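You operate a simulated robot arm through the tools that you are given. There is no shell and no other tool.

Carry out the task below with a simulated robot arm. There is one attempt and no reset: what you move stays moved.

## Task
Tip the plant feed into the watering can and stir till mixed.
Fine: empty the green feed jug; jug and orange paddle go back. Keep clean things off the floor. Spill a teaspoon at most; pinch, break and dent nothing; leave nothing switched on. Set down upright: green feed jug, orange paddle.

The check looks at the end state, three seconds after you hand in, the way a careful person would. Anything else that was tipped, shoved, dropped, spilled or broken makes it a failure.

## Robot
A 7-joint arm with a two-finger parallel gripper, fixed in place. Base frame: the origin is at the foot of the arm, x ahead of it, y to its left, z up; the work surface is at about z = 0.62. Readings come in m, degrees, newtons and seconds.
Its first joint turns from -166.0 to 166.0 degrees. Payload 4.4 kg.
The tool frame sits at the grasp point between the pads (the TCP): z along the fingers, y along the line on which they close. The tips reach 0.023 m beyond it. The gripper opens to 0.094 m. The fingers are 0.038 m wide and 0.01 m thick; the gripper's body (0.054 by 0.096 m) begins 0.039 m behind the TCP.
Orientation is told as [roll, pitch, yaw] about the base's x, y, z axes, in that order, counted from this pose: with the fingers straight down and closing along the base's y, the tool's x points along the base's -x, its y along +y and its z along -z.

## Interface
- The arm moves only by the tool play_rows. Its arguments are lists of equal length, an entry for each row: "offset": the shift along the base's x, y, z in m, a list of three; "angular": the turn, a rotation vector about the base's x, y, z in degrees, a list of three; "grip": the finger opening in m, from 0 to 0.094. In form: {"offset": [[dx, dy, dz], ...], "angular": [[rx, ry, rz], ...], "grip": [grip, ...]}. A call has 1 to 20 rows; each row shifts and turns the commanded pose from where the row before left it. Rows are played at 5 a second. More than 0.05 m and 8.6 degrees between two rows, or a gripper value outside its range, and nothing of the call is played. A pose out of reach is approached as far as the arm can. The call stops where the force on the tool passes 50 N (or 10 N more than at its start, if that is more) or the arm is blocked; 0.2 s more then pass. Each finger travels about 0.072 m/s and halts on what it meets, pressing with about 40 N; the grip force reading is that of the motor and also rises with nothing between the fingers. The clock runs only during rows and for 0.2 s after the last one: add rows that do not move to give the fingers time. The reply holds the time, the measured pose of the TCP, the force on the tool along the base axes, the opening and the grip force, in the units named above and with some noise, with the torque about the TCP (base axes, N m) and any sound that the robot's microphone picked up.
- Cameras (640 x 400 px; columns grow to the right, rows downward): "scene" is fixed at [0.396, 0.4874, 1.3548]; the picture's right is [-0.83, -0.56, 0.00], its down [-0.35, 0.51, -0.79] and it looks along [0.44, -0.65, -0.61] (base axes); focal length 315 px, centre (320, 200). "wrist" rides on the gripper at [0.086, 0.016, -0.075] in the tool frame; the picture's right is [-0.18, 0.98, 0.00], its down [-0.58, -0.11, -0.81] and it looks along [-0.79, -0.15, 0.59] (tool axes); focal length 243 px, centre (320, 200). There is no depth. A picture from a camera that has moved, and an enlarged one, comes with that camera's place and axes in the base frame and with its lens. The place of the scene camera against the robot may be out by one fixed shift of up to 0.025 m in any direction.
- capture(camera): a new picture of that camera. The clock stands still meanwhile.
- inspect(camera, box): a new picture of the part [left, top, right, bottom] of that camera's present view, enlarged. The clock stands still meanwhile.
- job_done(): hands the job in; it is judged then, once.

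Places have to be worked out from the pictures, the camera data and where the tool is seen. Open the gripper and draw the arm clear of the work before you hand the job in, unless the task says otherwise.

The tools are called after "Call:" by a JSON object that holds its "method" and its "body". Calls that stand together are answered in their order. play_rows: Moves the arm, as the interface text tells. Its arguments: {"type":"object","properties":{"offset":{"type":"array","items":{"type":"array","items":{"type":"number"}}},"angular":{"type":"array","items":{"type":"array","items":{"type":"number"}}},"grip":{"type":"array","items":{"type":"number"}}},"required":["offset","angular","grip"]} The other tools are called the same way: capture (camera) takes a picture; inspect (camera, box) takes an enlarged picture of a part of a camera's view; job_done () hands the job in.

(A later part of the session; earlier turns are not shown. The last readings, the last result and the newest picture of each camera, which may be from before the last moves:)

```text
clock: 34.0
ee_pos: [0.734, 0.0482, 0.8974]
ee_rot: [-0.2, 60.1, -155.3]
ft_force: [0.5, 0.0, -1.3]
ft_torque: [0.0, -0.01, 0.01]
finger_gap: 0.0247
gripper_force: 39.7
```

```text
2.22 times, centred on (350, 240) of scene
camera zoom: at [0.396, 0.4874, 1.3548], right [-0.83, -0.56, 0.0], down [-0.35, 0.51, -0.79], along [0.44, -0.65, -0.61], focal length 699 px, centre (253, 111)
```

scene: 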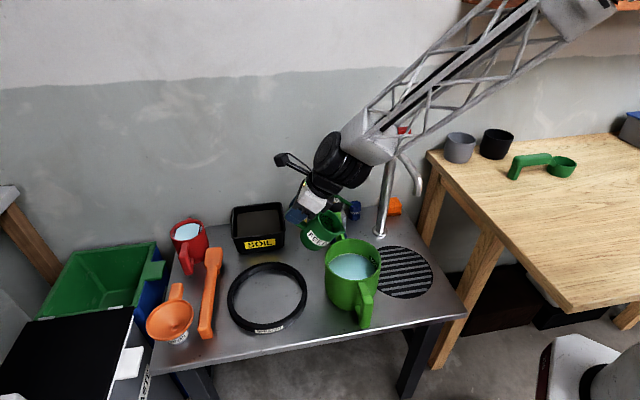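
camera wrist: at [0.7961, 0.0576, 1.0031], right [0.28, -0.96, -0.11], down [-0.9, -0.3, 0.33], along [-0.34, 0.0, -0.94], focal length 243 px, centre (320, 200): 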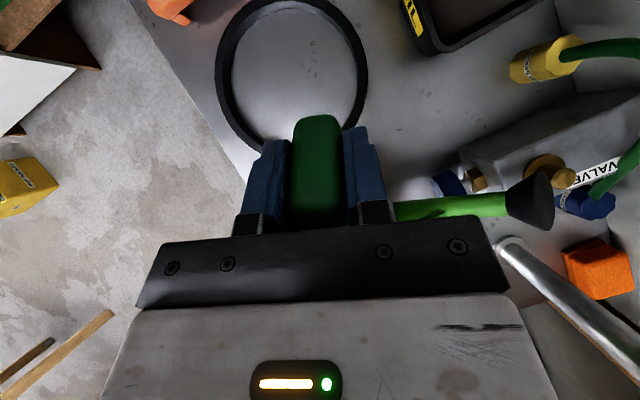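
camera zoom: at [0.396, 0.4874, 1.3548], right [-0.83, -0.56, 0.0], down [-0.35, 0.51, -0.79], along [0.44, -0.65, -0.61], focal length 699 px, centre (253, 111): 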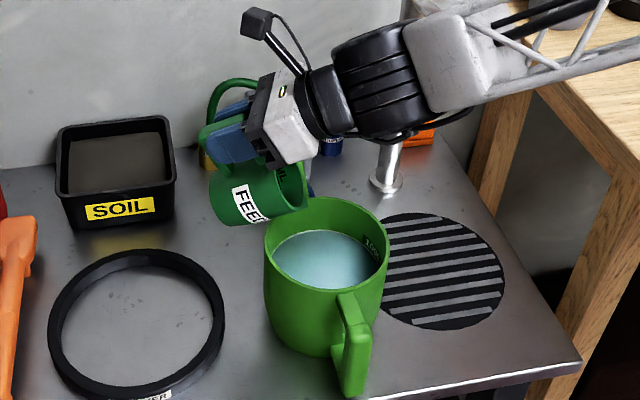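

The spout is well inside the can's rim in plan and nothing has flowed yet. I continue the tilt slowly in small steps toward 75°.

Call:
{"method": "play_rows", "body": {"offset": [[-0.0062, -0.003, 0.0016], [-0.0062, -0.003, 0.0016], [-0.0062, -0.003, 0.0016], [-0.0062, -0.003, 0.0016], [-0.0062, -0.003, 0.0016]], "angular": [[1.263, -2.721, 0], [1.263, -2.721, 0], [1.263, -2.721, 0], [1.263, -2.721, 0], [1.263, -2.721, 0]], "grip": [0.018, 0.018, 0.018, 0.018, 0.018]}}

Call:
{"method": "inspect", "body": {"camera": "scene", "box": [260, 150, 440, 330]}}

```text
clock: 35.2
ee_pos: [0.7034, 0.0331, 0.906]
ee_rot: [-0.1, 75.1, -155.1]
ft_force: [0.1, 0.3, -0.6]
ft_torque: [0.02, -0.02, -0.01]
finger_gap: 0.0245
gripper_force: 40.0
```

```text
2.22 times, centred on (350, 240) of scene
camera zoom: at [0.396, 0.4874, 1.3548], right [-0.83, -0.56, 0.0], down [-0.35, 0.51, -0.79], along [0.44, -0.65, -0.61], focal length 699 px, centre (253, 111)
```

zoom: 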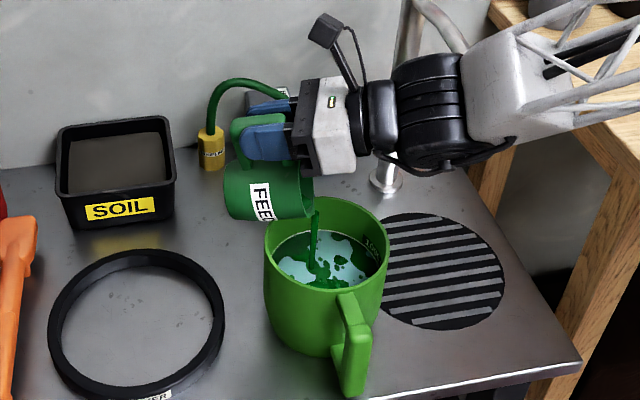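

Dark green feed is streaming into the middle of the can. I keep tilting gently to 90° with the spout staying over the can.

Call:
{"method": "play_rows", "body": {"offset": [[0, 0, 0], [-0.0055, -0.0026, 0.001], [-0.0055, -0.0026, 0.001], [-0.0055, -0.0026, 0.001], [-0.0058, -0.0027, 0.001], [-0.006, -0.0028, 0.001], [0, 0, 0], [0, 0, 0]], "angular": [[0, 0, 0], [1.263, -2.721, 0], [1.263, -2.721, 0], [1.263, -2.721, 0], [1.263, -2.721, 0], [1.263, -2.721, 0], [0, 0, 0], [0, 0, 0]], "grip": [0.018, 0.018, 0.018, 0.018, 0.018, 0.018, 0.018, 0.018]}}

Call:
{"method": "inspect", "body": {"camera": "scene", "box": [260, 150, 440, 330]}}

```text
clock: 37.0
ee_pos: [0.6755, 0.0197, 0.9089]
ee_rot: [-80.3, 90.0, 124.7]
ft_force: [0.2, -0.2, -0.4]
ft_torque: [-0.01, 0.0, -0.01]
finger_gap: 0.0247
gripper_force: 39.8
```

```text
2.22 times, centred on (350, 240) of scene
camera zoom: at [0.396, 0.4874, 1.3548], right [-0.83, -0.56, 0.0], down [-0.35, 0.51, -0.79], along [0.44, -0.65, -0.61], focal length 699 px, centre (253, 111)
```

zoom: 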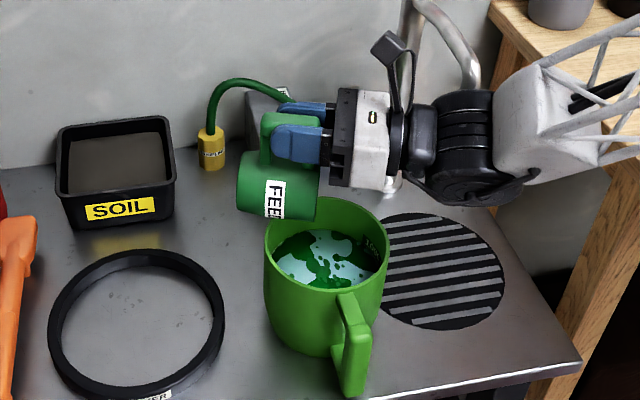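

The main flow has stopped. I tip further to ~125° with the spout held over the can so the jug drains completely, then wait.

Call:
{"method": "play_rows", "body": {"offset": [[-0.007, -0.0032, 0.001], [-0.007, -0.0032, 0.001], [-0.007, -0.0032, 0.001], [-0.007, -0.0032, 0], [-0.007, -0.0032, 0], [-0.007, -0.0032, 0], [-0.007, -0.0032, -0.001], [-0.007, -0.0032, -0.001], [-0.007, -0.0032, -0.002], [-0.007, -0.0032, -0.002], [0, 0, 0], [0, 0, 0], [0, 0, 0], [0, 0, 0], [0, 0, 0]], "angular": [[1.4735, -3.1745, 0], [1.4735, -3.1745, 0], [1.4735, -3.1745, 0], [1.4735, -3.1745, 0], [1.4735, -3.1745, 0], [1.4735, -3.1745, 0], [1.4735, -3.1745, 0], [1.4735, -3.1745, 0], [1.4735, -3.1745, 0], [1.4735, -3.1745, 0], [0, 0, 0], [0, 0, 0], [0, 0, 0], [0, 0, 0], [0, 0, 0]], "grip": [0.018, 0.018, 0.018, 0.018, 0.018, 0.018, 0.018, 0.018, 0.018, 0.018, 0.018, 0.018, 0.018, 0.018, 0.018]}}

Call:
{"method": "inspect", "body": {"camera": "scene", "box": [260, 150, 440, 330]}}

Call:
{"method": "capture", "body": {"camera": "scene"}}

```text
clock: 40.2
ee_pos: [0.6046, -0.0127, 0.9068]
ee_rot: [-180.0, 55.2, 25.0]
ft_force: [0.1, -0.3, -1.3]
ft_torque: [-0.03, 0.02, 0.0]
finger_gap: 0.0243
gripper_force: 40.2
```

```text
2.22 times, centred on (350, 240) of scene
camera zoom: at [0.396, 0.4874, 1.3548], right [-0.83, -0.56, 0.0], down [-0.35, 0.51, -0.79], along [0.44, -0.65, -0.61], focal length 699 px, centre (253, 111)
```

zoom: 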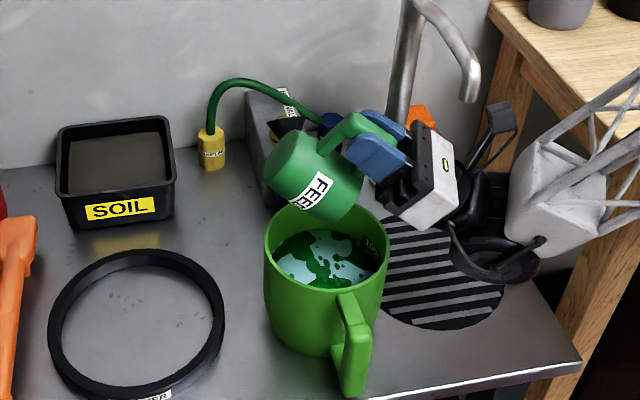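

```text
taken
```

scene: 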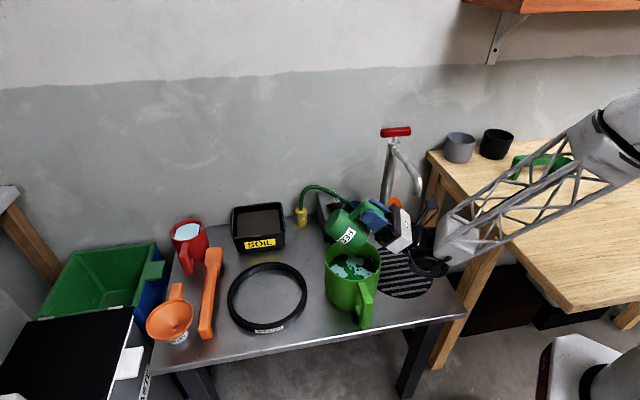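

The jug is inverted past horizontal above the can with nothing visibly spilled. I wait a few more seconds for the last drips.

Call:
{"method": "play_rows", "body": {"offset": [[0, 0, 0], [0, 0, 0], [0, 0, 0], [0, 0, 0], [0, 0, 0], [0, 0, 0], [0, 0, 0], [0, 0, 0], [0, 0, 0], [0, 0, 0], [0, 0, 0], [0, 0, 0], [0, 0, 0], [0, 0, 0], [0, 0, 0]], "angular": [[0, 0, 0], [0, 0, 0], [0, 0, 0], [0, 0, 0], [0, 0, 0], [0, 0, 0], [0, 0, 0], [0, 0, 0], [0, 0, 0], [0, 0, 0], [0, 0, 0], [0, 0, 0], [0, 0, 0], [0, 0, 0], [0, 0, 0]], "grip": [0.018, 0.018, 0.018, 0.018, 0.018, 0.018, 0.018, 0.018, 0.018, 0.018, 0.018, 0.018, 0.018, 0.018, 0.018]}}

Call:
{"method": "inspect", "body": {"camera": "scene", "box": [300, 190, 400, 310]}}

```text
clock: 43.4
ee_pos: [0.6061, -0.0115, 0.907]
ee_rot: [-179.9, 55.0, 25.0]
ft_force: [-0.1, -0.9, -0.6]
ft_torque: [-0.01, 0.06, 0.0]
finger_gap: 0.0245
gripper_force: 39.6
```

```text
3.33 times, centred on (350, 250) of scene
camera zoom: at [0.396, 0.4874, 1.3548], right [-0.83, -0.56, 0.0], down [-0.35, 0.51, -0.79], along [0.44, -0.65, -0.61], focal length 1049 px, centre (220, 33)
```

zoom: 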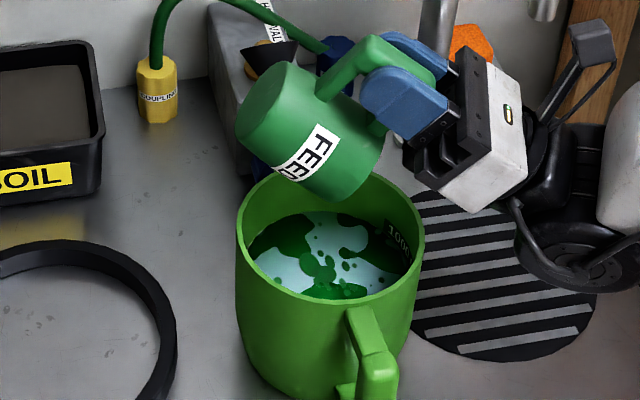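

The jug is drained. I now reverse the tilt, keeping the spout over the can until the jug is upright, and then rise.

Call:
{"method": "play_rows", "body": {"offset": [[0.014, 0.0064, 0.001], [0.014, 0.0064, 0.001], [0.014, 0.0064, 0.001], [0.014, 0.0064, 0.001], [0.014, 0.0064, 0], [0.0146, 0.0071, 0], [0.0146, 0.0071, 0], [0.0146, 0.0071, 0], [0.0146, 0.0071, 0], [0.0074, 0.0033, 0.005], [0.0074, 0.0033, 0.005], [0.0074, 0.0033, 0.005], [0.0074, 0.0033, 0.005], [0, 0, 0.018], [0, 0, 0.018], [0, 0, 0.018], [0, 0, 0.018], [0, 0, 0.018], [0, 0, 0]], "angular": [[-2.947, 6.349, 0], [-2.947, 6.349, 0], [-2.947, 6.349, 0], [-2.947, 6.349, 0], [-2.947, 6.349, 0], [-3.1575, 6.8025, 0], [-3.1575, 6.8025, 0], [-3.1575, 6.8025, 0], [-3.1575, 6.8025, 0], [-2.631, 5.669, 0], [-2.631, 5.669, 0], [-2.631, 5.669, 0], [-2.631, 5.669, 0], [-2.947, 6.349, 0], [-2.947, 6.349, 0], [-2.947, 6.349, 0], [-2.947, 6.349, 0], [-2.947, 6.349, 0], [0, 0, 0]], "grip": [0.018, 0.018, 0.018, 0.018, 0.018, 0.018, 0.018, 0.018, 0.018, 0.018, 0.018, 0.018, 0.018, 0.018, 0.018, 0.018, 0.018, 0.018, 0.018]}}

Call:
{"method": "capture", "body": {"camera": "scene"}}

Call:
{"method": "inspect", "body": {"camera": "scene", "box": [260, 120, 420, 320]}}

```text
clock: 47.4
ee_pos: [0.7636, 0.0617, 1.0208]
ee_rot: [-0.1, -0.2, -155.1]
ft_force: [-0.6, 0.5, -0.7]
ft_torque: [0.01, -0.01, 0.02]
finger_gap: 0.0246
gripper_force: 39.7
```

```text
taken
```

scene: 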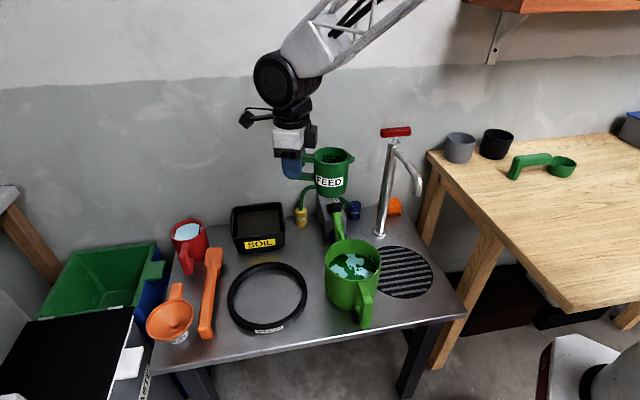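

```text
2.00 times, centred on (340, 220) of scene
camera zoom: at [0.396, 0.4874, 1.3548], right [-0.83, -0.56, 0.0], down [-0.35, 0.51, -0.79], along [0.44, -0.65, -0.61], focal length 629 px, centre (280, 160)
```

zoom: 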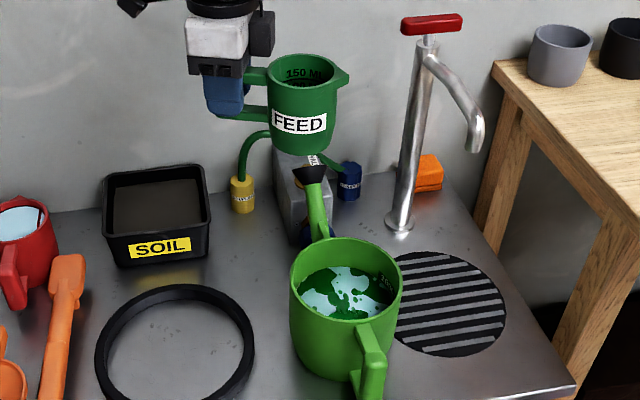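

The jug is upright and empty. I bring it back above its original spot (0.777, 0.232, yaw -49°), staying high during the swing.

Call:
{"method": "play_rows", "body": {"offset": [[0.001, 0.0122, 0], [0.001, 0.0122, 0], [0.001, 0.0122, 0], [0.001, 0.0122, 0], [0.001, 0.0122, 0], [0.001, 0.0122, 0], [0.001, 0.0122, 0], [0.001, 0.0122, 0], [0.001, 0.0122, 0], [0.001, 0.0122, -0.01], [0.001, 0.0122, -0.02], [0.001, 0.0122, -0.02], [0.001, 0.0122, -0.02], [0.001, 0.0122, -0.02], [0, 0, -0.03], [0, 0, -0.03], [0, 0, -0.03], [0, 0, -0.03], [0, 0, 0]], "angular": [[0, 0, 7.58], [0, 0, 7.58], [0, 0, 7.58], [0, 0, 7.58], [0, 0, 7.58], [0, 0, 7.58], [0, 0, 7.58], [0, 0, 7.58], [0, 0, 7.58], [0, 0, 7.58], [0, 0, 7.58], [0, 0, 7.58], [0, 0, 7.58], [0, 0, 7.58], [0, 0, 0], [0, 0, 0], [0, 0, 0], [0, 0, 0], [0, 0, 0]], "grip": [0.018, 0.018, 0.018, 0.018, 0.018, 0.018, 0.018, 0.018, 0.018, 0.018, 0.018, 0.018, 0.018, 0.018, 0.018, 0.018, 0.018, 0.018, 0.018]}}

Call:
{"method": "capture", "body": {"camera": "wrist"}}

Call:
{"method": "inspect", "body": {"camera": "scene", "box": [180, 200, 320, 340]}}

```text
clock: 51.4
ee_pos: [0.7783, 0.2319, 0.8104]
ee_rot: [-0.1, -0.2, -49.0]
ft_force: [0.6, -0.4, -1.2]
ft_torque: [0.04, 0.01, 0.04]
finger_gap: 0.0245
gripper_force: 40.3
```

```text
taken
camera wrist: at [0.7333, 0.3071, 0.8855], right [0.86, 0.51, 0.0], down [0.3, -0.51, 0.81], along [0.41, -0.7, -0.59], focal length 243 px, centre (320, 200)
```

wrist: 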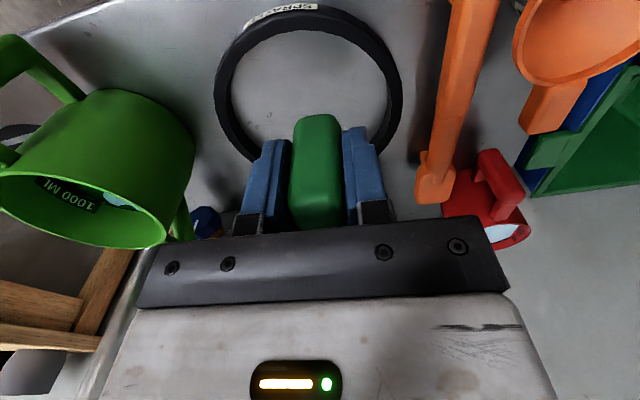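

```text
2.86 times, centred on (250, 270) of scene
camera zoom: at [0.396, 0.4874, 1.3548], right [-0.83, -0.56, 0.0], down [-0.35, 0.51, -0.79], along [0.44, -0.65, -0.61], focal length 899 px, centre (520, 0)
```

zoom: 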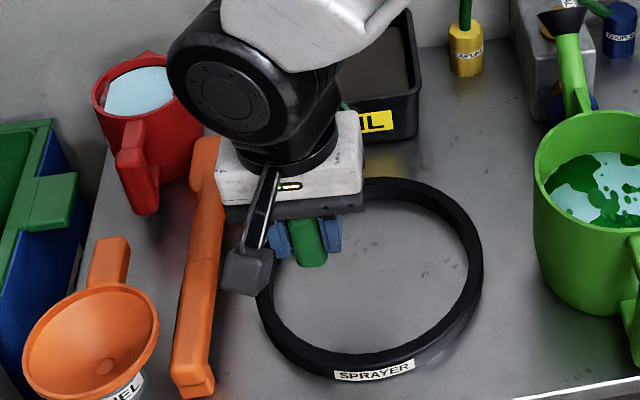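

Directly above its spot. I lower the jug, slowly at the end, to the original grasp height.

Call:
{"method": "play_rows", "body": {"offset": [[-0.001, 0.0004, -0.03], [0, 0, -0.03], [0, 0, -0.03], [0, 0, -0.02], [0, 0, -0.01], [0, 0, -0.005], [0, 0, -0.003], [0, 0, -0.002], [0, 0, -0.0015], [0, 0, 0]], "angular": [[0, 0, 0], [0, 0, 0], [0, 0, 0], [0, 0, 0], [0, 0, 0], [0, 0, 0], [0, 0, 0], [0, 0, 0], [0, 0, 0], [0, 0, 0]], "grip": [0.018, 0.018, 0.018, 0.018, 0.018, 0.018, 0.018, 0.018, 0.018, 0.018]}}

Call:
{"method": "inspect", "body": {"camera": "scene", "box": [200, 220, 300, 340]}}

Call:
{"method": "capture", "body": {"camera": "wrist"}}

```text
clock: 53.6
ee_pos: [0.7763, 0.2315, 0.6791]
ee_rot: [0.0, -0.1, -49.0]
ft_force: [-1.3, -0.6, -0.7]
ft_torque: [0.02, -0.03, 0.04]
finger_gap: 0.0247
gripper_force: 40.0
```

```text
3.33 times, centred on (250, 280) of scene
camera zoom: at [0.396, 0.4874, 1.3548], right [-0.83, -0.56, 0.0], down [-0.35, 0.51, -0.79], along [0.44, -0.65, -0.61], focal length 1049 px, centre (553, -67)
```

zoom: 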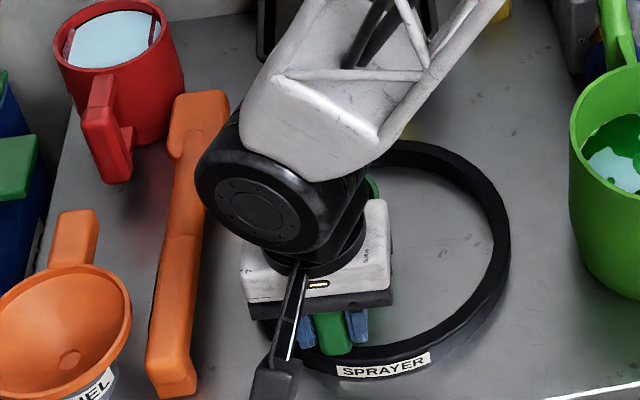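

```text
taken
camera wrist: at [0.732, 0.3079, 0.7537], right [0.86, 0.51, 0.0], down [0.3, -0.51, 0.81], along [0.41, -0.7, -0.59], focal length 243 px, centre (320, 200)
```

wrist: 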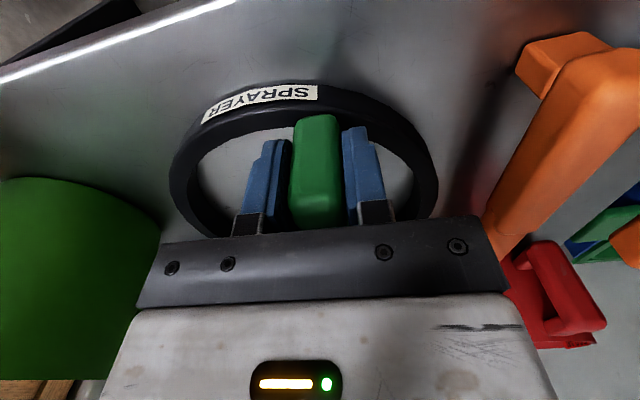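

The picture is nearly identical to the one at grasp time, about 1 mm above the original height. I lower the last millimetre and check for contact force.

Call:
{"method": "play_rows", "body": {"offset": [[0.0005, 0.0004, -0.0008], [0, 0, -0.0005], [0, 0, 0]], "angular": [[0, 0, 0], [0, 0, 0], [0, 0, 0]], "grip": [0.018, 0.018, 0.018]}}

```text
clock: 54.4
ee_pos: [0.7775, 0.2333, 0.6774]
ee_rot: [0.0, -0.1, -49.0]
ft_force: [-0.2, -0.6, 2.6]
ft_torque: [0.08, 0.06, 0.01]
finger_gap: 0.0244
gripper_force: 40.1
```

Light contact force of 2.6 N shows the jug standing on the table. I open the gripper gently and then rise straight up.

Call:
{"method": "play_rows", "body": {"offset": [[0, 0, 0], [0, 0, 0], [0, 0, 0], [0, 0, 0], [0, 0, 0], [0, 0, 0]], "angular": [[0, 0, 0], [0, 0, 0], [0, 0, 0], [0, 0, 0], [0, 0, 0], [0, 0, 0]], "grip": [0.027, 0.035, 0.05, 0.07, 0.09, 0.094]}}

Call:
{"method": "play_rows", "body": {"offset": [[0, 0, 0.01], [0, 0, 0.02], [0, 0, 0.03], [0, 0, 0.03], [0, 0, 0.03], [0, 0, 0.03], [0, 0, 0.03], [0, 0, 0.02], [0, 0, 0]], "angular": [[0, 0, 0], [0, 0, 0], [0, 0, 0], [0, 0, 0], [0, 0, 0], [0, 0, 0], [0, 0, 0], [0, 0, 0], [0, 0, 0]], "grip": [0.094, 0.094, 0.094, 0.094, 0.094, 0.094, 0.094, 0.094, 0.094]}}

Call:
{"method": "capture", "body": {"camera": "wrist"}}

Call:
{"method": "inspect", "body": {"camera": "scene", "box": [140, 200, 300, 350]}}

```text
clock: 55.8
ee_pos: [0.7761, 0.2329, 0.6788]
ee_rot: [0.1, -0.1, -49.0]
ft_force: [0.7, -0.1, -0.1]
ft_torque: [-0.02, 0.02, 0.02]
finger_gap: 0.0939
gripper_force: 0.1
```

```text
clock: 57.8
ee_pos: [0.7759, 0.2339, 0.8783]
ee_rot: [0.0, -0.1, -48.9]
ft_force: [-0.8, 1.6, 0.2]
ft_torque: [0.0, -0.01, 0.01]
finger_gap: 0.0941
gripper_force: 0.0
```

```text
taken
camera wrist: at [0.7317, 0.3082, 0.9525], right [0.86, 0.51, 0.0], down [0.3, -0.51, 0.81], along [0.41, -0.7, -0.59], focal length 243 px, centre (320, 200)
```

wrist: 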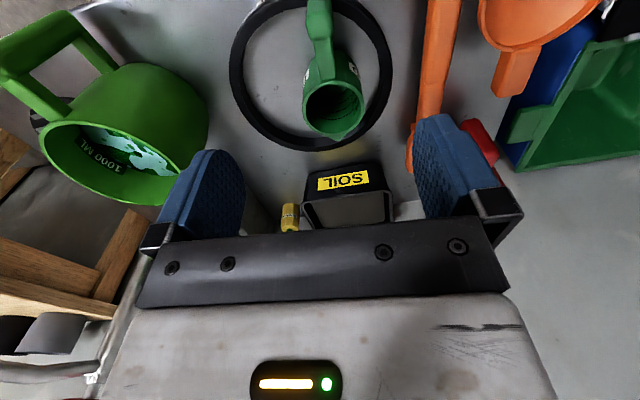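

```text
2.67 times, centred on (220, 275) of scene
camera zoom: at [0.396, 0.4874, 1.3548], right [-0.83, -0.56, 0.0], down [-0.35, 0.51, -0.79], along [0.44, -0.65, -0.61], focal length 839 px, centre (587, 0)
```

zoom: 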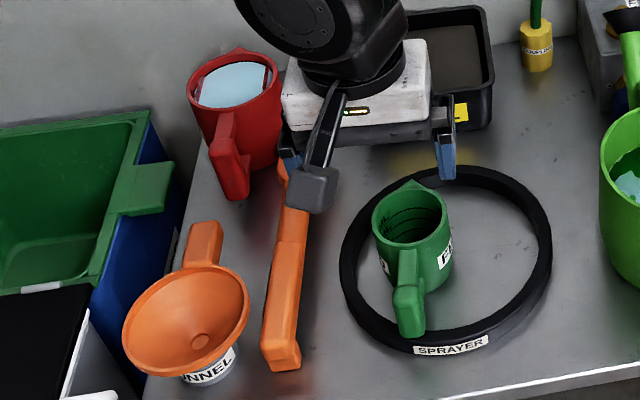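

The jug is back on its spot, upright. Next is the paddle: I move to a viewpoint near its grip end and measure it and the neighbouring funnel.

Call:
{"method": "play_rows", "body": {"offset": [[0.004, 0.02, 0.005], [0.004, 0.02, 0.005], [0.004, 0.02, 0.005], [0.004, 0.02, 0.005], [0.004, 0.02, 0], [0.004, 0.02, 0], [0, 0, 0]], "angular": [[0, 0, 0], [0, 0, 0], [0, 0, 0.7], [0, 0, 0.7], [0, 0, 0.7], [0, 0, 0.7], [0, 0, 0]], "grip": [0.094, 0.094, 0.094, 0.094, 0.094, 0.094, 0.094]}}

Call:
{"method": "capture", "body": {"camera": "wrist"}}

Call:
{"method": "inspect", "body": {"camera": "wrist", "box": [300, 0, 540, 150]}}

```text
clock: 59.4
ee_pos: [0.8009, 0.3541, 0.8981]
ee_rot: [-0.1, 0.0, -46.3]
ft_force: [0.1, 0.2, 0.4]
ft_torque: [0.03, 0.0, 0.01]
finger_gap: 0.094
gripper_force: 0.1
```

```text
taken
camera wrist: at [0.7526, 0.4267, 0.9722], right [0.84, 0.55, 0.0], down [0.32, -0.49, 0.81], along [0.44, -0.68, -0.59], focal length 243 px, centre (320, 200)
```

wrist: 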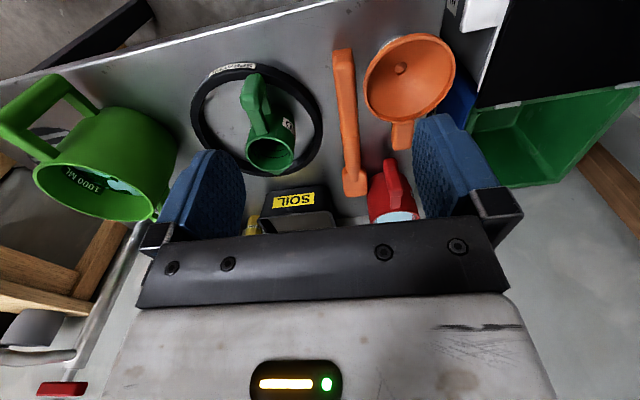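

```text
2.67 times, centred on (420, 75) of wrist
camera zoom: at [0.7526, 0.4267, 0.9722], right [0.84, 0.55, 0.0], down [0.32, -0.49, 0.81], along [0.44, -0.68, -0.59], focal length 647 px, centre (53, 533)
```

zoom: 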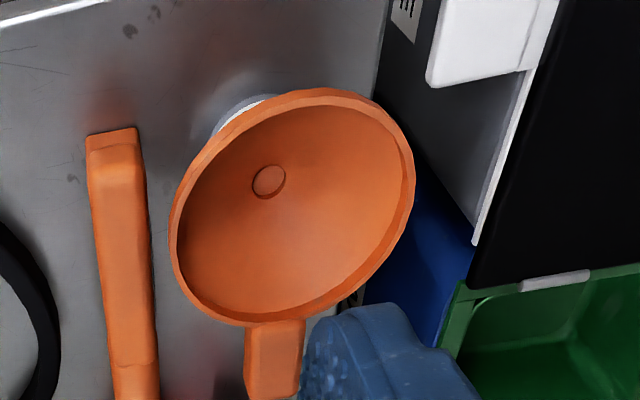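

The funnel rim sits about 55 mm in radius at z≈0.68, close beside the paddle's grip end. So I'll grip the paddle about 90 mm in from its end, near (0.921, 0.255), with a reduced finger opening, and hover there first.

Call:
{"method": "play_rows", "body": {"offset": [[0.02, -0.0165, 0], [0.02, -0.0165, 0], [0.02, -0.0165, 0], [0.02, -0.0165, 0], [0.02, -0.0165, -0.01], [0.0198, -0.0167, -0.02], [0, 0, -0.03], [0, 0, -0.03], [0, 0, -0.02], [0, 0, 0]], "angular": [[0, 0, 0], [0, 0, 0], [0, 0, 0], [0, 0, 0], [0, 0, 0], [0, 0, -0.5], [0, 0, 0], [0, 0, 0], [0, 0, 0], [0, 0, 0]], "grip": [0.094, 0.09, 0.08, 0.07, 0.06, 0.054, 0.054, 0.054, 0.054, 0.054]}}

Call:
{"method": "capture", "body": {"camera": "wrist"}}

Call:
{"method": "inspect", "body": {"camera": "wrist", "box": [220, 30, 420, 230]}}

Call:
{"method": "inspect", "body": {"camera": "scene", "box": [140, 190, 300, 350]}}

```text
clock: 61.6
ee_pos: [0.9203, 0.2538, 0.7876]
ee_rot: [0.0, -0.1, -46.6]
ft_force: [0.7, -0.6, 0.0]
ft_torque: [0.01, 0.02, -0.01]
finger_gap: 0.0541
gripper_force: 0.1
```

```text
taken
camera wrist: at [0.873, 0.3267, 0.8624], right [0.84, 0.54, 0.0], down [0.32, -0.5, 0.81], along [0.44, -0.68, -0.59], focal length 243 px, centre (320, 200)
```

wrist: 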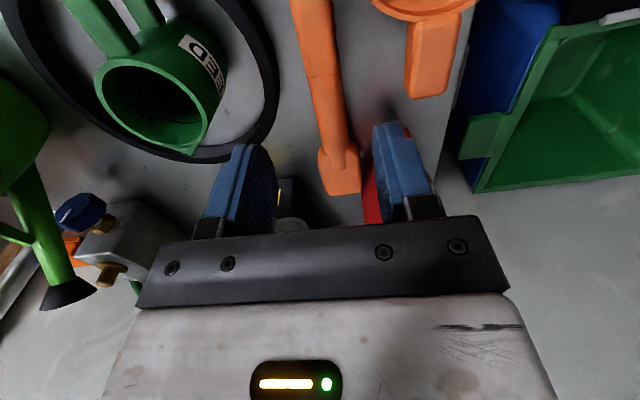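

```text
2.00 times, centred on (320, 130) of wrist
camera zoom: at [0.873, 0.3267, 0.8624], right [0.84, 0.54, 0.0], down [0.32, -0.5, 0.81], along [0.44, -0.68, -0.59], focal length 485 px, centre (320, 340)
```

zoom: 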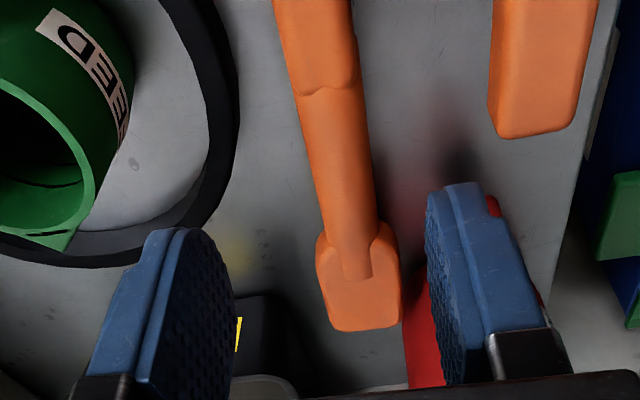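

```text
2.50 times, centred on (220, 270) of scene
camera zoom: at [0.396, 0.4874, 1.3548], right [-0.83, -0.56, 0.0], down [-0.35, 0.51, -0.79], along [0.44, -0.65, -0.61], focal length 786 px, centre (570, 25)
```

zoom: 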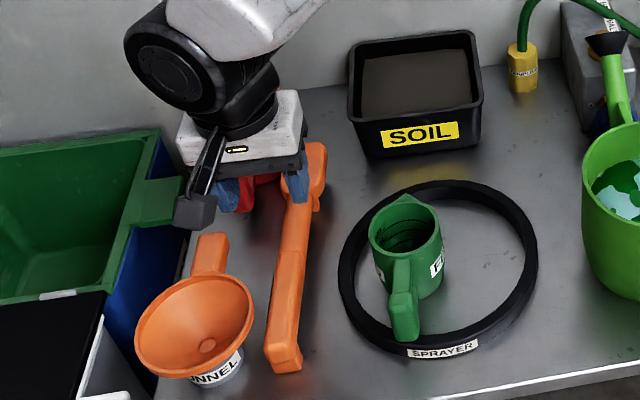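

The paddle lies centred under the fingers (offset ~1.5 mm) and parallel with the tool. I descend partway, correcting that offset, then check again.

Call:
{"method": "play_rows", "body": {"offset": [[0.0008, 0.0008, -0.025], [0, 0, -0.025], [0, 0, -0.025], [0, 0, -0.018], [0, 0, 0]], "angular": [[0, 0, 0], [0, 0, 0], [0, 0, 0], [0, 0, 0], [0, 0, 0]], "grip": [0.054, 0.054, 0.054, 0.054, 0.054]}}

Call:
{"method": "capture", "body": {"camera": "wrist"}}

Call:
{"method": "inspect", "body": {"camera": "scene", "box": [140, 220, 260, 350]}}

```text
clock: 62.8
ee_pos: [0.9213, 0.2547, 0.6934]
ee_rot: [0.0, -0.1, -46.7]
ft_force: [-0.3, 0.0, -0.6]
ft_torque: [0.02, 0.01, -0.03]
finger_gap: 0.054
gripper_force: 0.1
```

```text
taken
camera wrist: at [0.8732, 0.3276, 0.769], right [0.84, 0.54, 0.0], down [0.32, -0.5, 0.81], along [0.44, -0.68, -0.59], focal length 243 px, centre (320, 200)
```

wrist: 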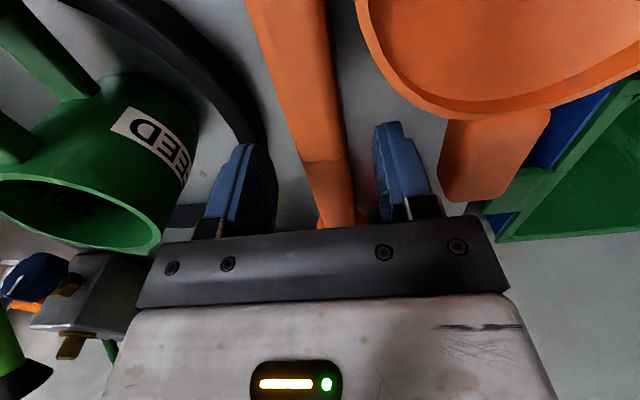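

```text
3.08 times, centred on (200, 285) of scene
camera zoom: at [0.396, 0.4874, 1.3548], right [-0.83, -0.56, 0.0], down [-0.35, 0.51, -0.79], along [0.44, -0.65, -0.61], focal length 968 px, centre (689, -62)
```

zoom: 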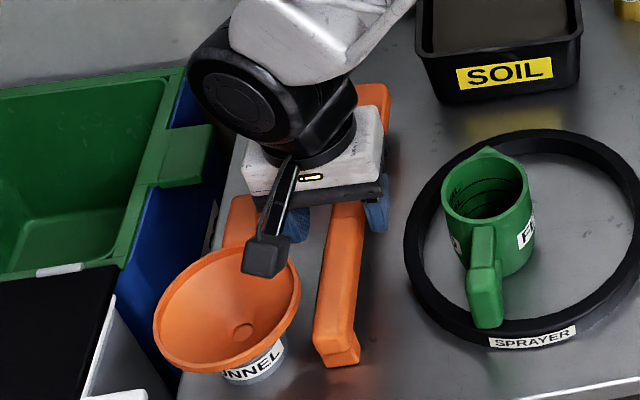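

Aligned: the paddle centre is at column 320 where the tool axis meets it. The camera housing clears the funnel rim by roughly 25 mm, so I lower to TCP z≈0.651 with slow final steps.

Call:
{"method": "play_rows", "body": {"offset": [[0, 0, -0.012], [0, 0, -0.012], [0, 0, -0.008], [0, 0, -0.006], [0, 0, -0.004], [0, 0, 0]], "angular": [[0, 0, 0], [0, 0, 0], [0, 0, 0], [0, 0, 0], [0, 0, 0], [0, 0, 0]], "grip": [0.054, 0.054, 0.054, 0.054, 0.054, 0.054]}}

Call:
{"method": "capture", "body": {"camera": "wrist"}}

Call:
{"method": "inspect", "body": {"camera": "scene", "box": [140, 220, 260, 350]}}

```text
clock: 64.2
ee_pos: [0.9219, 0.2537, 0.653]
ee_rot: [0.0, -0.1, -46.7]
ft_force: [-1.0, -1.1, 0.1]
ft_torque: [0.02, -0.02, -0.01]
finger_gap: 0.0542
gripper_force: 0.0
```

```text
taken
camera wrist: at [0.8741, 0.3276, 0.7276], right [0.84, 0.54, 0.0], down [0.32, -0.5, 0.81], along [0.44, -0.68, -0.59], focal length 243 px, centre (320, 200)
```

wrist: 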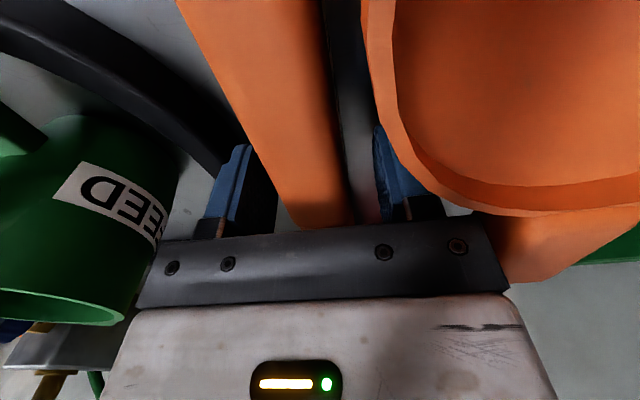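

```text
3.08 times, centred on (200, 285) of scene
camera zoom: at [0.396, 0.4874, 1.3548], right [-0.83, -0.56, 0.0], down [-0.35, 0.51, -0.79], along [0.44, -0.65, -0.61], focal length 968 px, centre (689, -62)
```

zoom: 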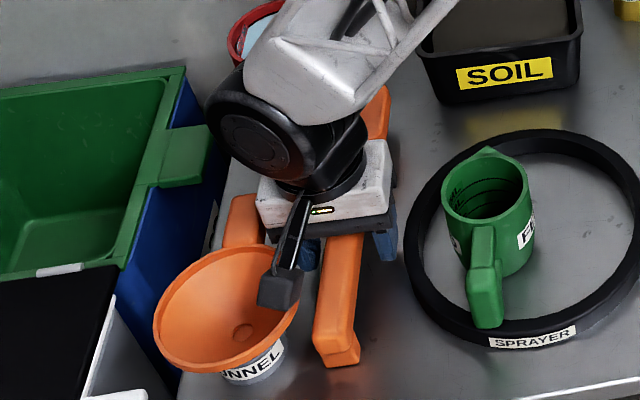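

The paddle top is evidently higher than I assumed (about z 0.675) and still centred between the fingers. I raise 5 mm to centre the pads on its body and close.

Call:
{"method": "play_rows", "body": {"offset": [[0, 0, 0.005], [0, 0, 0], [0, 0, 0], [0, 0, 0], [0, 0, 0], [0, 0, 0]], "angular": [[0, 0, 0], [0, 0, 0], [0, 0, 0], [0, 0, 0], [0, 0, 0], [0, 0, 0]], "grip": [0.054, 0.04, 0.03, 0.02, 0.018, 0.018]}}

Call:
{"method": "capture", "body": {"camera": "wrist"}}

Call:
{"method": "inspect", "body": {"camera": "scene", "box": [140, 220, 260, 350]}}

```text
clock: 65.6
ee_pos: [0.9219, 0.2548, 0.6586]
ee_rot: [0.0, 0.0, -46.7]
ft_force: [-1.3, 0.9, 1.3]
ft_torque: [0.05, 0.01, 0.0]
finger_gap: 0.0265
gripper_force: 40.0
```

```text
taken
camera wrist: at [0.8741, 0.3278, 0.7327], right [0.84, 0.54, 0.0], down [0.32, -0.5, 0.81], along [0.44, -0.68, -0.59], focal length 243 px, centre (320, 200)
```

wrist: 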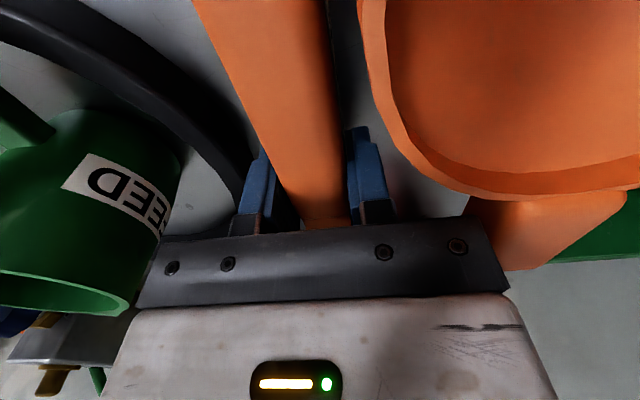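

```text
3.08 times, centred on (200, 285) of scene
camera zoom: at [0.396, 0.4874, 1.3548], right [-0.83, -0.56, 0.0], down [-0.35, 0.51, -0.79], along [0.44, -0.65, -0.61], focal length 968 px, centre (689, -62)
```

zoom: 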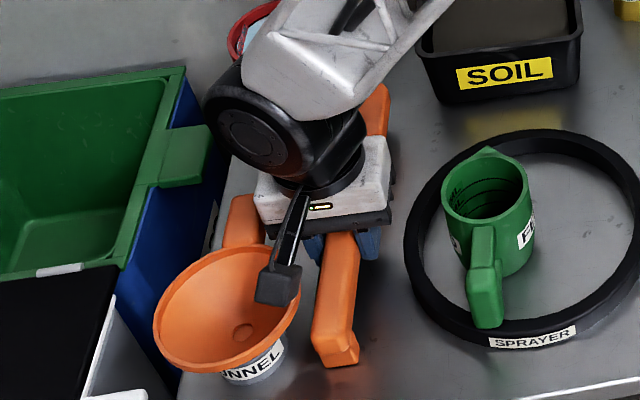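

Firm grip on the paddle (gap 26.5 mm, at (0.922, 0.255, 0.6586), yaw -46.7°). I lift it straight up, easing slightly away from the funnel side as it rises.

Call:
{"method": "play_rows", "body": {"offset": [[0, 0, 0.004], [-0.001, -0.001, 0.008], [-0.002, -0.002, 0.012], [-0.003, -0.003, 0.018], [-0.003, -0.003, 0.02], [-0.002, -0.002, 0.02], [0, 0, 0.02], [0, 0, 0.02], [0, 0, 0]], "angular": [[0, 0, 0], [0, 0, 0], [0, 0, 0], [0, 0, 0], [0, 0, 0], [0, 0, 0], [0, 0, 0], [0, 0, 0], [0, 0, 0]], "grip": [0.018, 0.018, 0.018, 0.018, 0.018, 0.018, 0.018, 0.018, 0.018]}}

Call:
{"method": "capture", "body": {"camera": "scene"}}

Call:
{"method": "inspect", "body": {"camera": "scene", "box": [140, 180, 300, 350]}}

Call:
{"method": "capture", "body": {"camera": "wrist"}}

```text
clock: 67.6
ee_pos: [0.9113, 0.2437, 0.7806]
ee_rot: [0.0, -0.1, -46.6]
ft_force: [-0.5, 0.4, -0.7]
ft_torque: [-0.01, 0.02, -0.02]
finger_gap: 0.0265
gripper_force: 40.3
```

```text
taken
```

scene: 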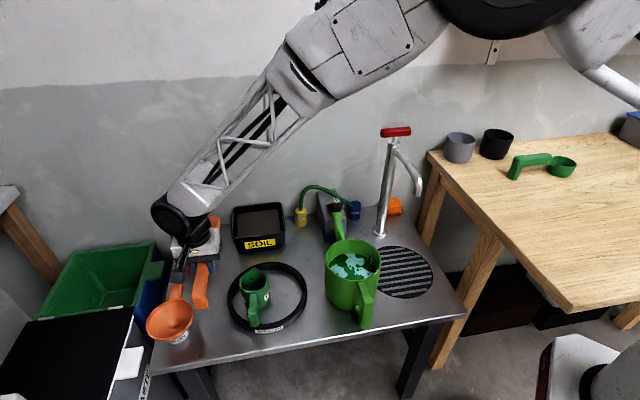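

```text
2.35 times, centred on (220, 265) of scene
camera zoom: at [0.396, 0.4874, 1.3548], right [-0.83, -0.56, 0.0], down [-0.35, 0.51, -0.79], along [0.44, -0.65, -0.61], focal length 740 px, centre (555, 47)
```

zoom: 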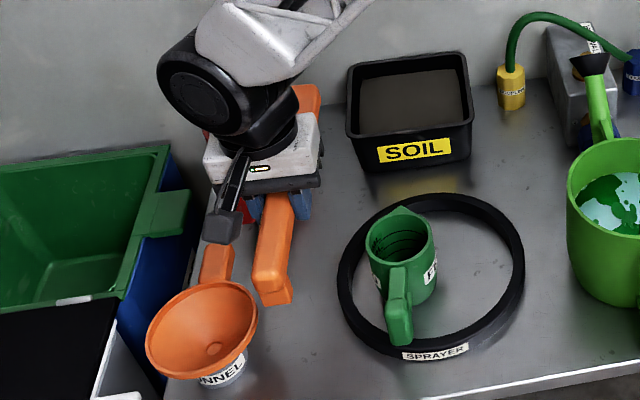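

```text
taken
camera wrist: at [0.8628, 0.3173, 0.8544], right [0.84, 0.54, 0.0], down [0.32, -0.5, 0.81], along [0.44, -0.68, -0.59], focal length 243 px, centre (320, 200)
```

wrist: 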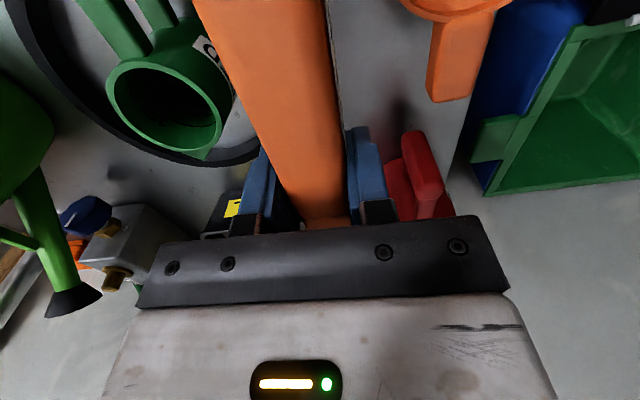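

The paddle came up cleanly and its neighbours are untouched. I raise it and swing over toward the can at yaw -155°, high above everything.

Call:
{"method": "play_rows", "body": {"offset": [[-0.012, -0.01, 0.04], [-0.012, -0.01, 0.04], [-0.012, -0.01, 0.04], [-0.012, -0.01, 0.04], [-0.012, -0.01, 0.04], [-0.012, -0.01, 0.04], [-0.0099, -0.011, 0], [-0.0099, -0.011, 0], [-0.0099, -0.011, 0], [-0.0099, -0.011, 0], [-0.0099, -0.011, 0], [-0.0099, -0.011, 0], [-0.0099, -0.011, 0], [-0.0099, -0.011, 0], [-0.0099, -0.011, 0], [-0.0099, -0.011, 0], [-0.0099, -0.011, 0], [-0.0099, -0.011, 0], [-0.0099, -0.011, 0], [-0.0099, -0.011, 0]], "angular": [[0, 0, 0], [0, 0, 0], [0, 0, 0], [0, 0, 0], [0, 0, 0], [0, 0, 0], [0, 0, -7.74], [0, 0, -7.74], [0, 0, -7.74], [0, 0, -7.74], [0, 0, -7.74], [0, 0, -7.74], [0, 0, -7.74], [0, 0, -7.74], [0, 0, -7.74], [0, 0, -7.74], [0, 0, -7.74], [0, 0, -7.74], [0, 0, -7.74], [0, 0, -7.74]], "grip": [0.018, 0.018, 0.018, 0.018, 0.018, 0.018, 0.018, 0.018, 0.018, 0.018, 0.018, 0.018, 0.018, 0.018, 0.018, 0.018, 0.018, 0.018, 0.018, 0.018]}}

Call:
{"method": "capture", "body": {"camera": "scene"}}

Call:
{"method": "inspect", "body": {"camera": "scene", "box": [250, 100, 430, 300]}}

```text
clock: 71.8
ee_pos: [0.6999, 0.0302, 1.0205]
ee_rot: [0.0, -0.1, -155.1]
ft_force: [0.4, -0.6, -0.8]
ft_torque: [0.02, -0.03, -0.01]
finger_gap: 0.0267
gripper_force: 39.8
```

```text
taken
```

scene: 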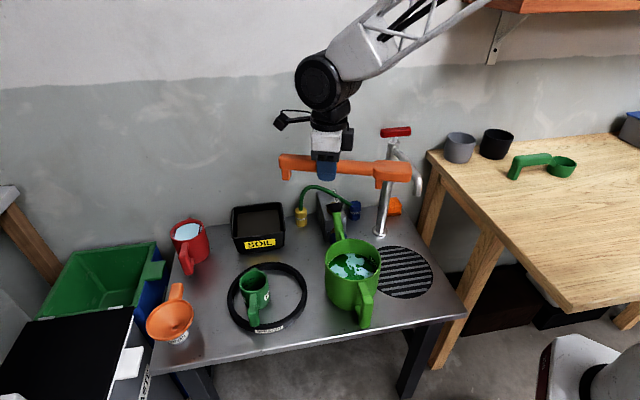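

```text
2.00 times, centred on (340, 200) of scene
camera zoom: at [0.396, 0.4874, 1.3548], right [-0.83, -0.56, 0.0], down [-0.35, 0.51, -0.79], along [0.44, -0.65, -0.61], focal length 629 px, centre (280, 200)
```

zoom: 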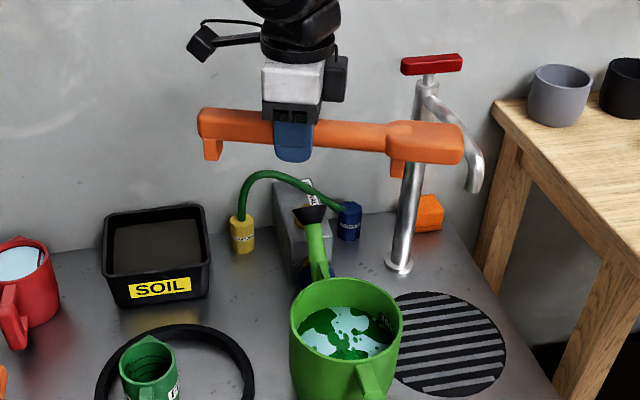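

The paddle is about 0.268 m long, and the blade tip is ~0.172 m from the TCP. Now I tilt it 90° over the can, blade pointing down, while staying high.

Call:
{"method": "play_rows", "body": {"offset": [[-0.0063, -0.0028, 0], [-0.0063, -0.0028, 0], [-0.0063, -0.0028, 0], [-0.0063, -0.0028, 0], [-0.0063, -0.0028, 0], [-0.0063, -0.0028, 0], [-0.0063, -0.0028, 0], [-0.0063, -0.0028, 0], [-0.0063, -0.0028, 0], [-0.0063, -0.0028, 0], [-0.0063, -0.0028, 0], [0, 0, 0]], "angular": [[3.444, -7.419, 0], [3.444, -7.419, 0], [3.444, -7.419, 0], [3.444, -7.419, 0], [3.444, -7.419, 0], [3.444, -7.419, 0], [3.444, -7.419, 0], [3.444, -7.419, 0], [3.444, -7.419, 0], [3.444, -7.419, 0], [3.444, -7.419, 0], [0, 0, 0]], "grip": [0.018, 0.018, 0.018, 0.018, 0.018, 0.018, 0.018, 0.018, 0.018, 0.018, 0.018, 0.018]}}

Call:
{"method": "capture", "body": {"camera": "scene"}}

Call:
{"method": "inspect", "body": {"camera": "scene", "box": [260, 110, 440, 310]}}

Call:
{"method": "capture", "body": {"camera": "wrist"}}

```text
clock: 74.4
ee_pos: [0.631, -0.0015, 1.021]
ee_rot: [76.8, 89.8, -78.4]
ft_force: [-0.9, -0.5, -1.4]
ft_torque: [0.01, -0.02, 0.02]
finger_gap: 0.0265
gripper_force: 40.4
```

```text
taken
```

scene: 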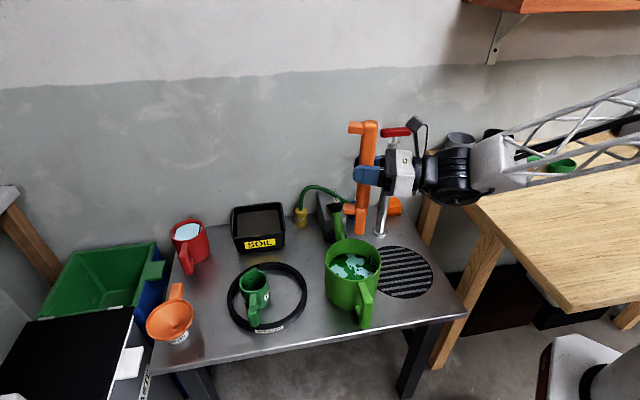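

```text
2.00 times, centred on (350, 210) of scene
camera zoom: at [0.396, 0.4874, 1.3548], right [-0.83, -0.56, 0.0], down [-0.35, 0.51, -0.79], along [0.44, -0.65, -0.61], focal length 629 px, centre (260, 180)
```

zoom: 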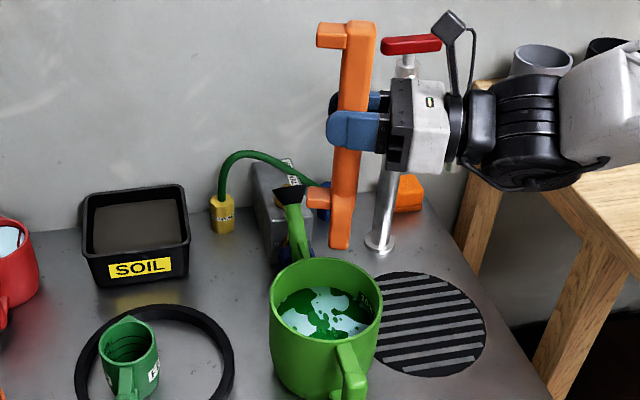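

```text
taken
camera wrist: at [0.5702, -0.0483, 1.1065], right [0.41, -0.89, -0.18], down [-0.78, -0.24, -0.58], along [0.47, 0.38, -0.79], focal length 243 px, centre (320, 200)
```

wrist: 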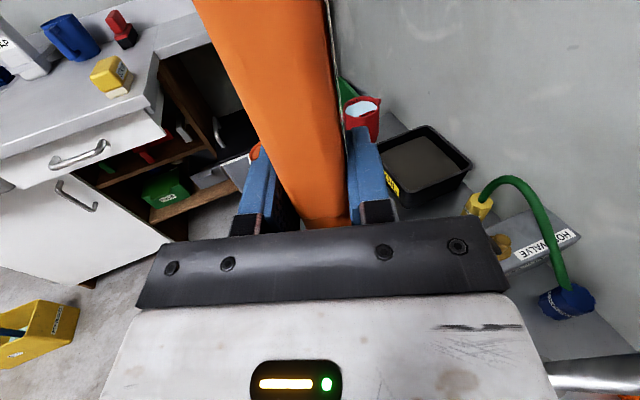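

The paddle hangs vertically with its tip projected over the can's middle. I lower until the tip is just above the rim and check clearances.

Call:
{"method": "play_rows", "body": {"offset": [[0, 0, -0.02], [0, 0, -0.02], [0, 0, -0.02], [0, 0, -0.015], [0, 0, -0.01], [0, 0, 0]], "angular": [[0, 0, 0], [0, 0, 0], [0, 0, 0], [0, 0, 0], [0, 0, 0], [0, 0, 0]], "grip": [0.018, 0.018, 0.018, 0.018, 0.018, 0.018]}}

Call:
{"method": "inspect", "body": {"camera": "scene", "box": [300, 160, 420, 310]}}

```text
clock: 75.8
ee_pos: [0.631, -0.0017, 0.9349]
ee_rot: [38.2, 89.8, -116.9]
ft_force: [-0.9, 0.8, -0.4]
ft_torque: [-0.03, -0.01, 0.01]
finger_gap: 0.0266
gripper_force: 40.2
```

```text
2.67 times, centred on (360, 235) of scene
camera zoom: at [0.396, 0.4874, 1.3548], right [-0.83, -0.56, 0.0], down [-0.35, 0.51, -0.79], along [0.44, -0.65, -0.61], focal length 839 px, centre (213, 107)
```

zoom: 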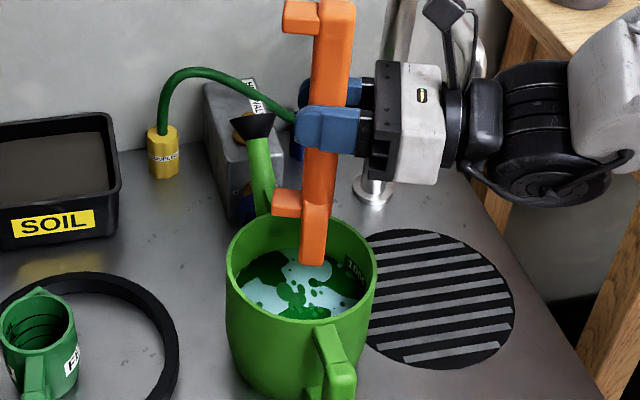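

The blade tip is centred inside the rim outline, about 1 cm above it. I lower it slowly into the liquid to TCP z≈0.835, which leaves the tip a few centimetres above the can's bottom.

Call:
{"method": "play_rows", "body": {"offset": [[0, 0, -0.0125], [0, 0, -0.0125], [0, 0, -0.0125], [0, 0, -0.0125], [0, 0, -0.0125], [0, 0, -0.0125], [0, 0, -0.0125], [0, 0, -0.0125], [0, 0, 0]], "angular": [[0, 0, 0], [0, 0, 0], [0, 0, 0], [0, 0, 0], [0, 0, 0], [0, 0, 0], [0, 0, 0], [0, 0, 0], [0, 0, 0]], "grip": [0.018, 0.018, 0.018, 0.018, 0.018, 0.018, 0.018, 0.018, 0.018]}}

Call:
{"method": "inspect", "body": {"camera": "scene", "box": [300, 160, 420, 310]}}

Call:
{"method": "capture", "body": {"camera": "scene"}}

```text
clock: 77.8
ee_pos: [0.6296, -0.0009, 0.8356]
ee_rot: [31.4, 89.9, -123.5]
ft_force: [0.8, 0.3, 0.1]
ft_torque: [0.04, -0.03, -0.03]
finger_gap: 0.0268
gripper_force: 40.2
```

```text
2.67 times, centred on (360, 235) of scene
camera zoom: at [0.396, 0.4874, 1.3548], right [-0.83, -0.56, 0.0], down [-0.35, 0.51, -0.79], along [0.44, -0.65, -0.61], focal length 839 px, centre (213, 107)
```

zoom: 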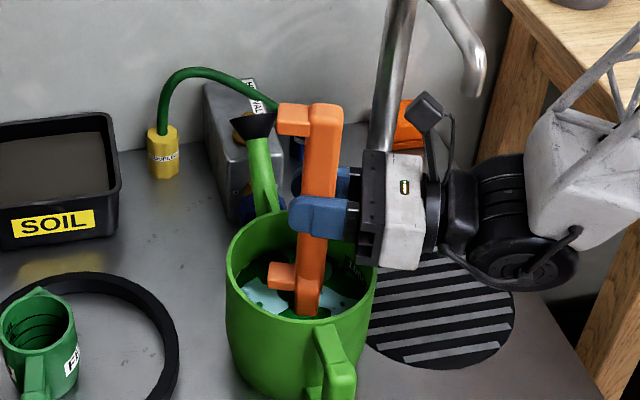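

```text
taken
```

scene: 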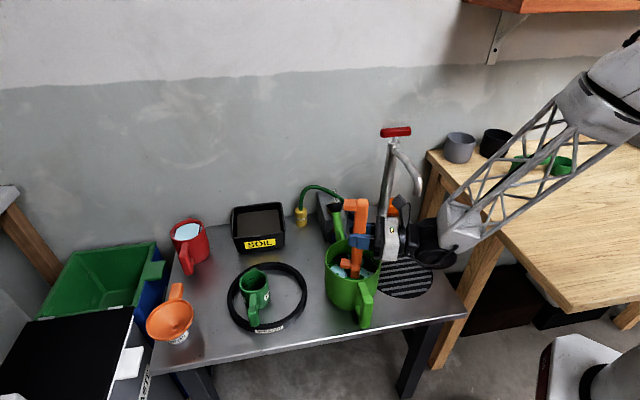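

The blade is in the liquid near the can's centre. I lower another ~1 cm and start stirring with small circles of 16 mm radius, watching the force for any wall contact.

Call:
{"method": "play_rows", "body": {"offset": [[0, 0, -0.006], [0, 0, -0.006], [0.01451, 0.00674, 0], [0.00054, -0.01223, 0], [-0.00828, -0.00901, 0], [-0.01225, -0.00051, 0], [-0.00903, 0.00827, 0], [-0.00054, 0.01223, 0], [0.00828, 0.00901, 0], [0.01225, 0.00051, 0], [0.00903, -0.00827, 0], [0.00054, -0.01223, 0], [-0.00828, -0.00901, 0], [-0.01225, -0.00051, 0], [-0.00903, 0.00827, 0], [-0.00054, 0.01223, 0], [0.00828, 0.00901, 0], [0.01225, 0.00051, 0], [0.00903, -0.00827, 0]], "angular": [[0, 0, 0], [0, 0, 0], [0, 0, 0], [0, 0, 0], [0, 0, 0], [0, 0, 0], [0, 0, 0], [0, 0, 0], [0, 0, 0], [0, 0, 0], [0, 0, 0], [0, 0, 0], [0, 0, 0], [0, 0, 0], [0, 0, 0], [0, 0, 0], [0, 0, 0], [0, 0, 0], [0, 0, 0]], "grip": [0.018, 0.018, 0.018, 0.018, 0.018, 0.018, 0.018, 0.018, 0.018, 0.018, 0.018, 0.018, 0.018, 0.018, 0.018, 0.018, 0.018, 0.018, 0.018]}}

Call:
{"method": "inspect", "body": {"camera": "scene", "box": [300, 160, 420, 310]}}

```text
clock: 81.8
ee_pos: [0.6443, 0.0062, 0.8223]
ee_rot: [16.4, 89.8, -138.6]
ft_force: [0.0, -1.3, -1.6]
ft_torque: [0.02, -0.02, -0.01]
finger_gap: 0.0269
gripper_force: 39.8
```

```text
2.67 times, centred on (360, 235) of scene
camera zoom: at [0.396, 0.4874, 1.3548], right [-0.83, -0.56, 0.0], down [-0.35, 0.51, -0.79], along [0.44, -0.65, -0.61], focal length 839 px, centre (213, 107)
```

zoom: 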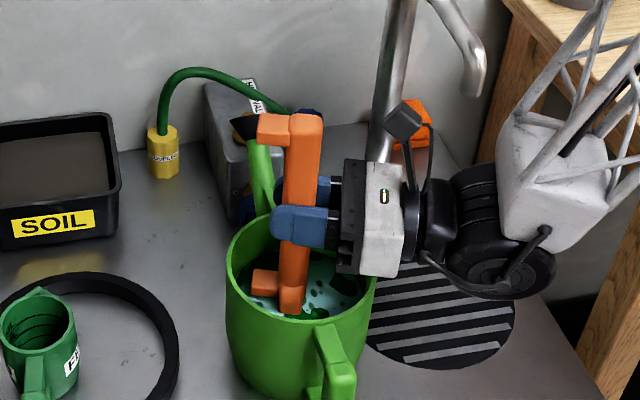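

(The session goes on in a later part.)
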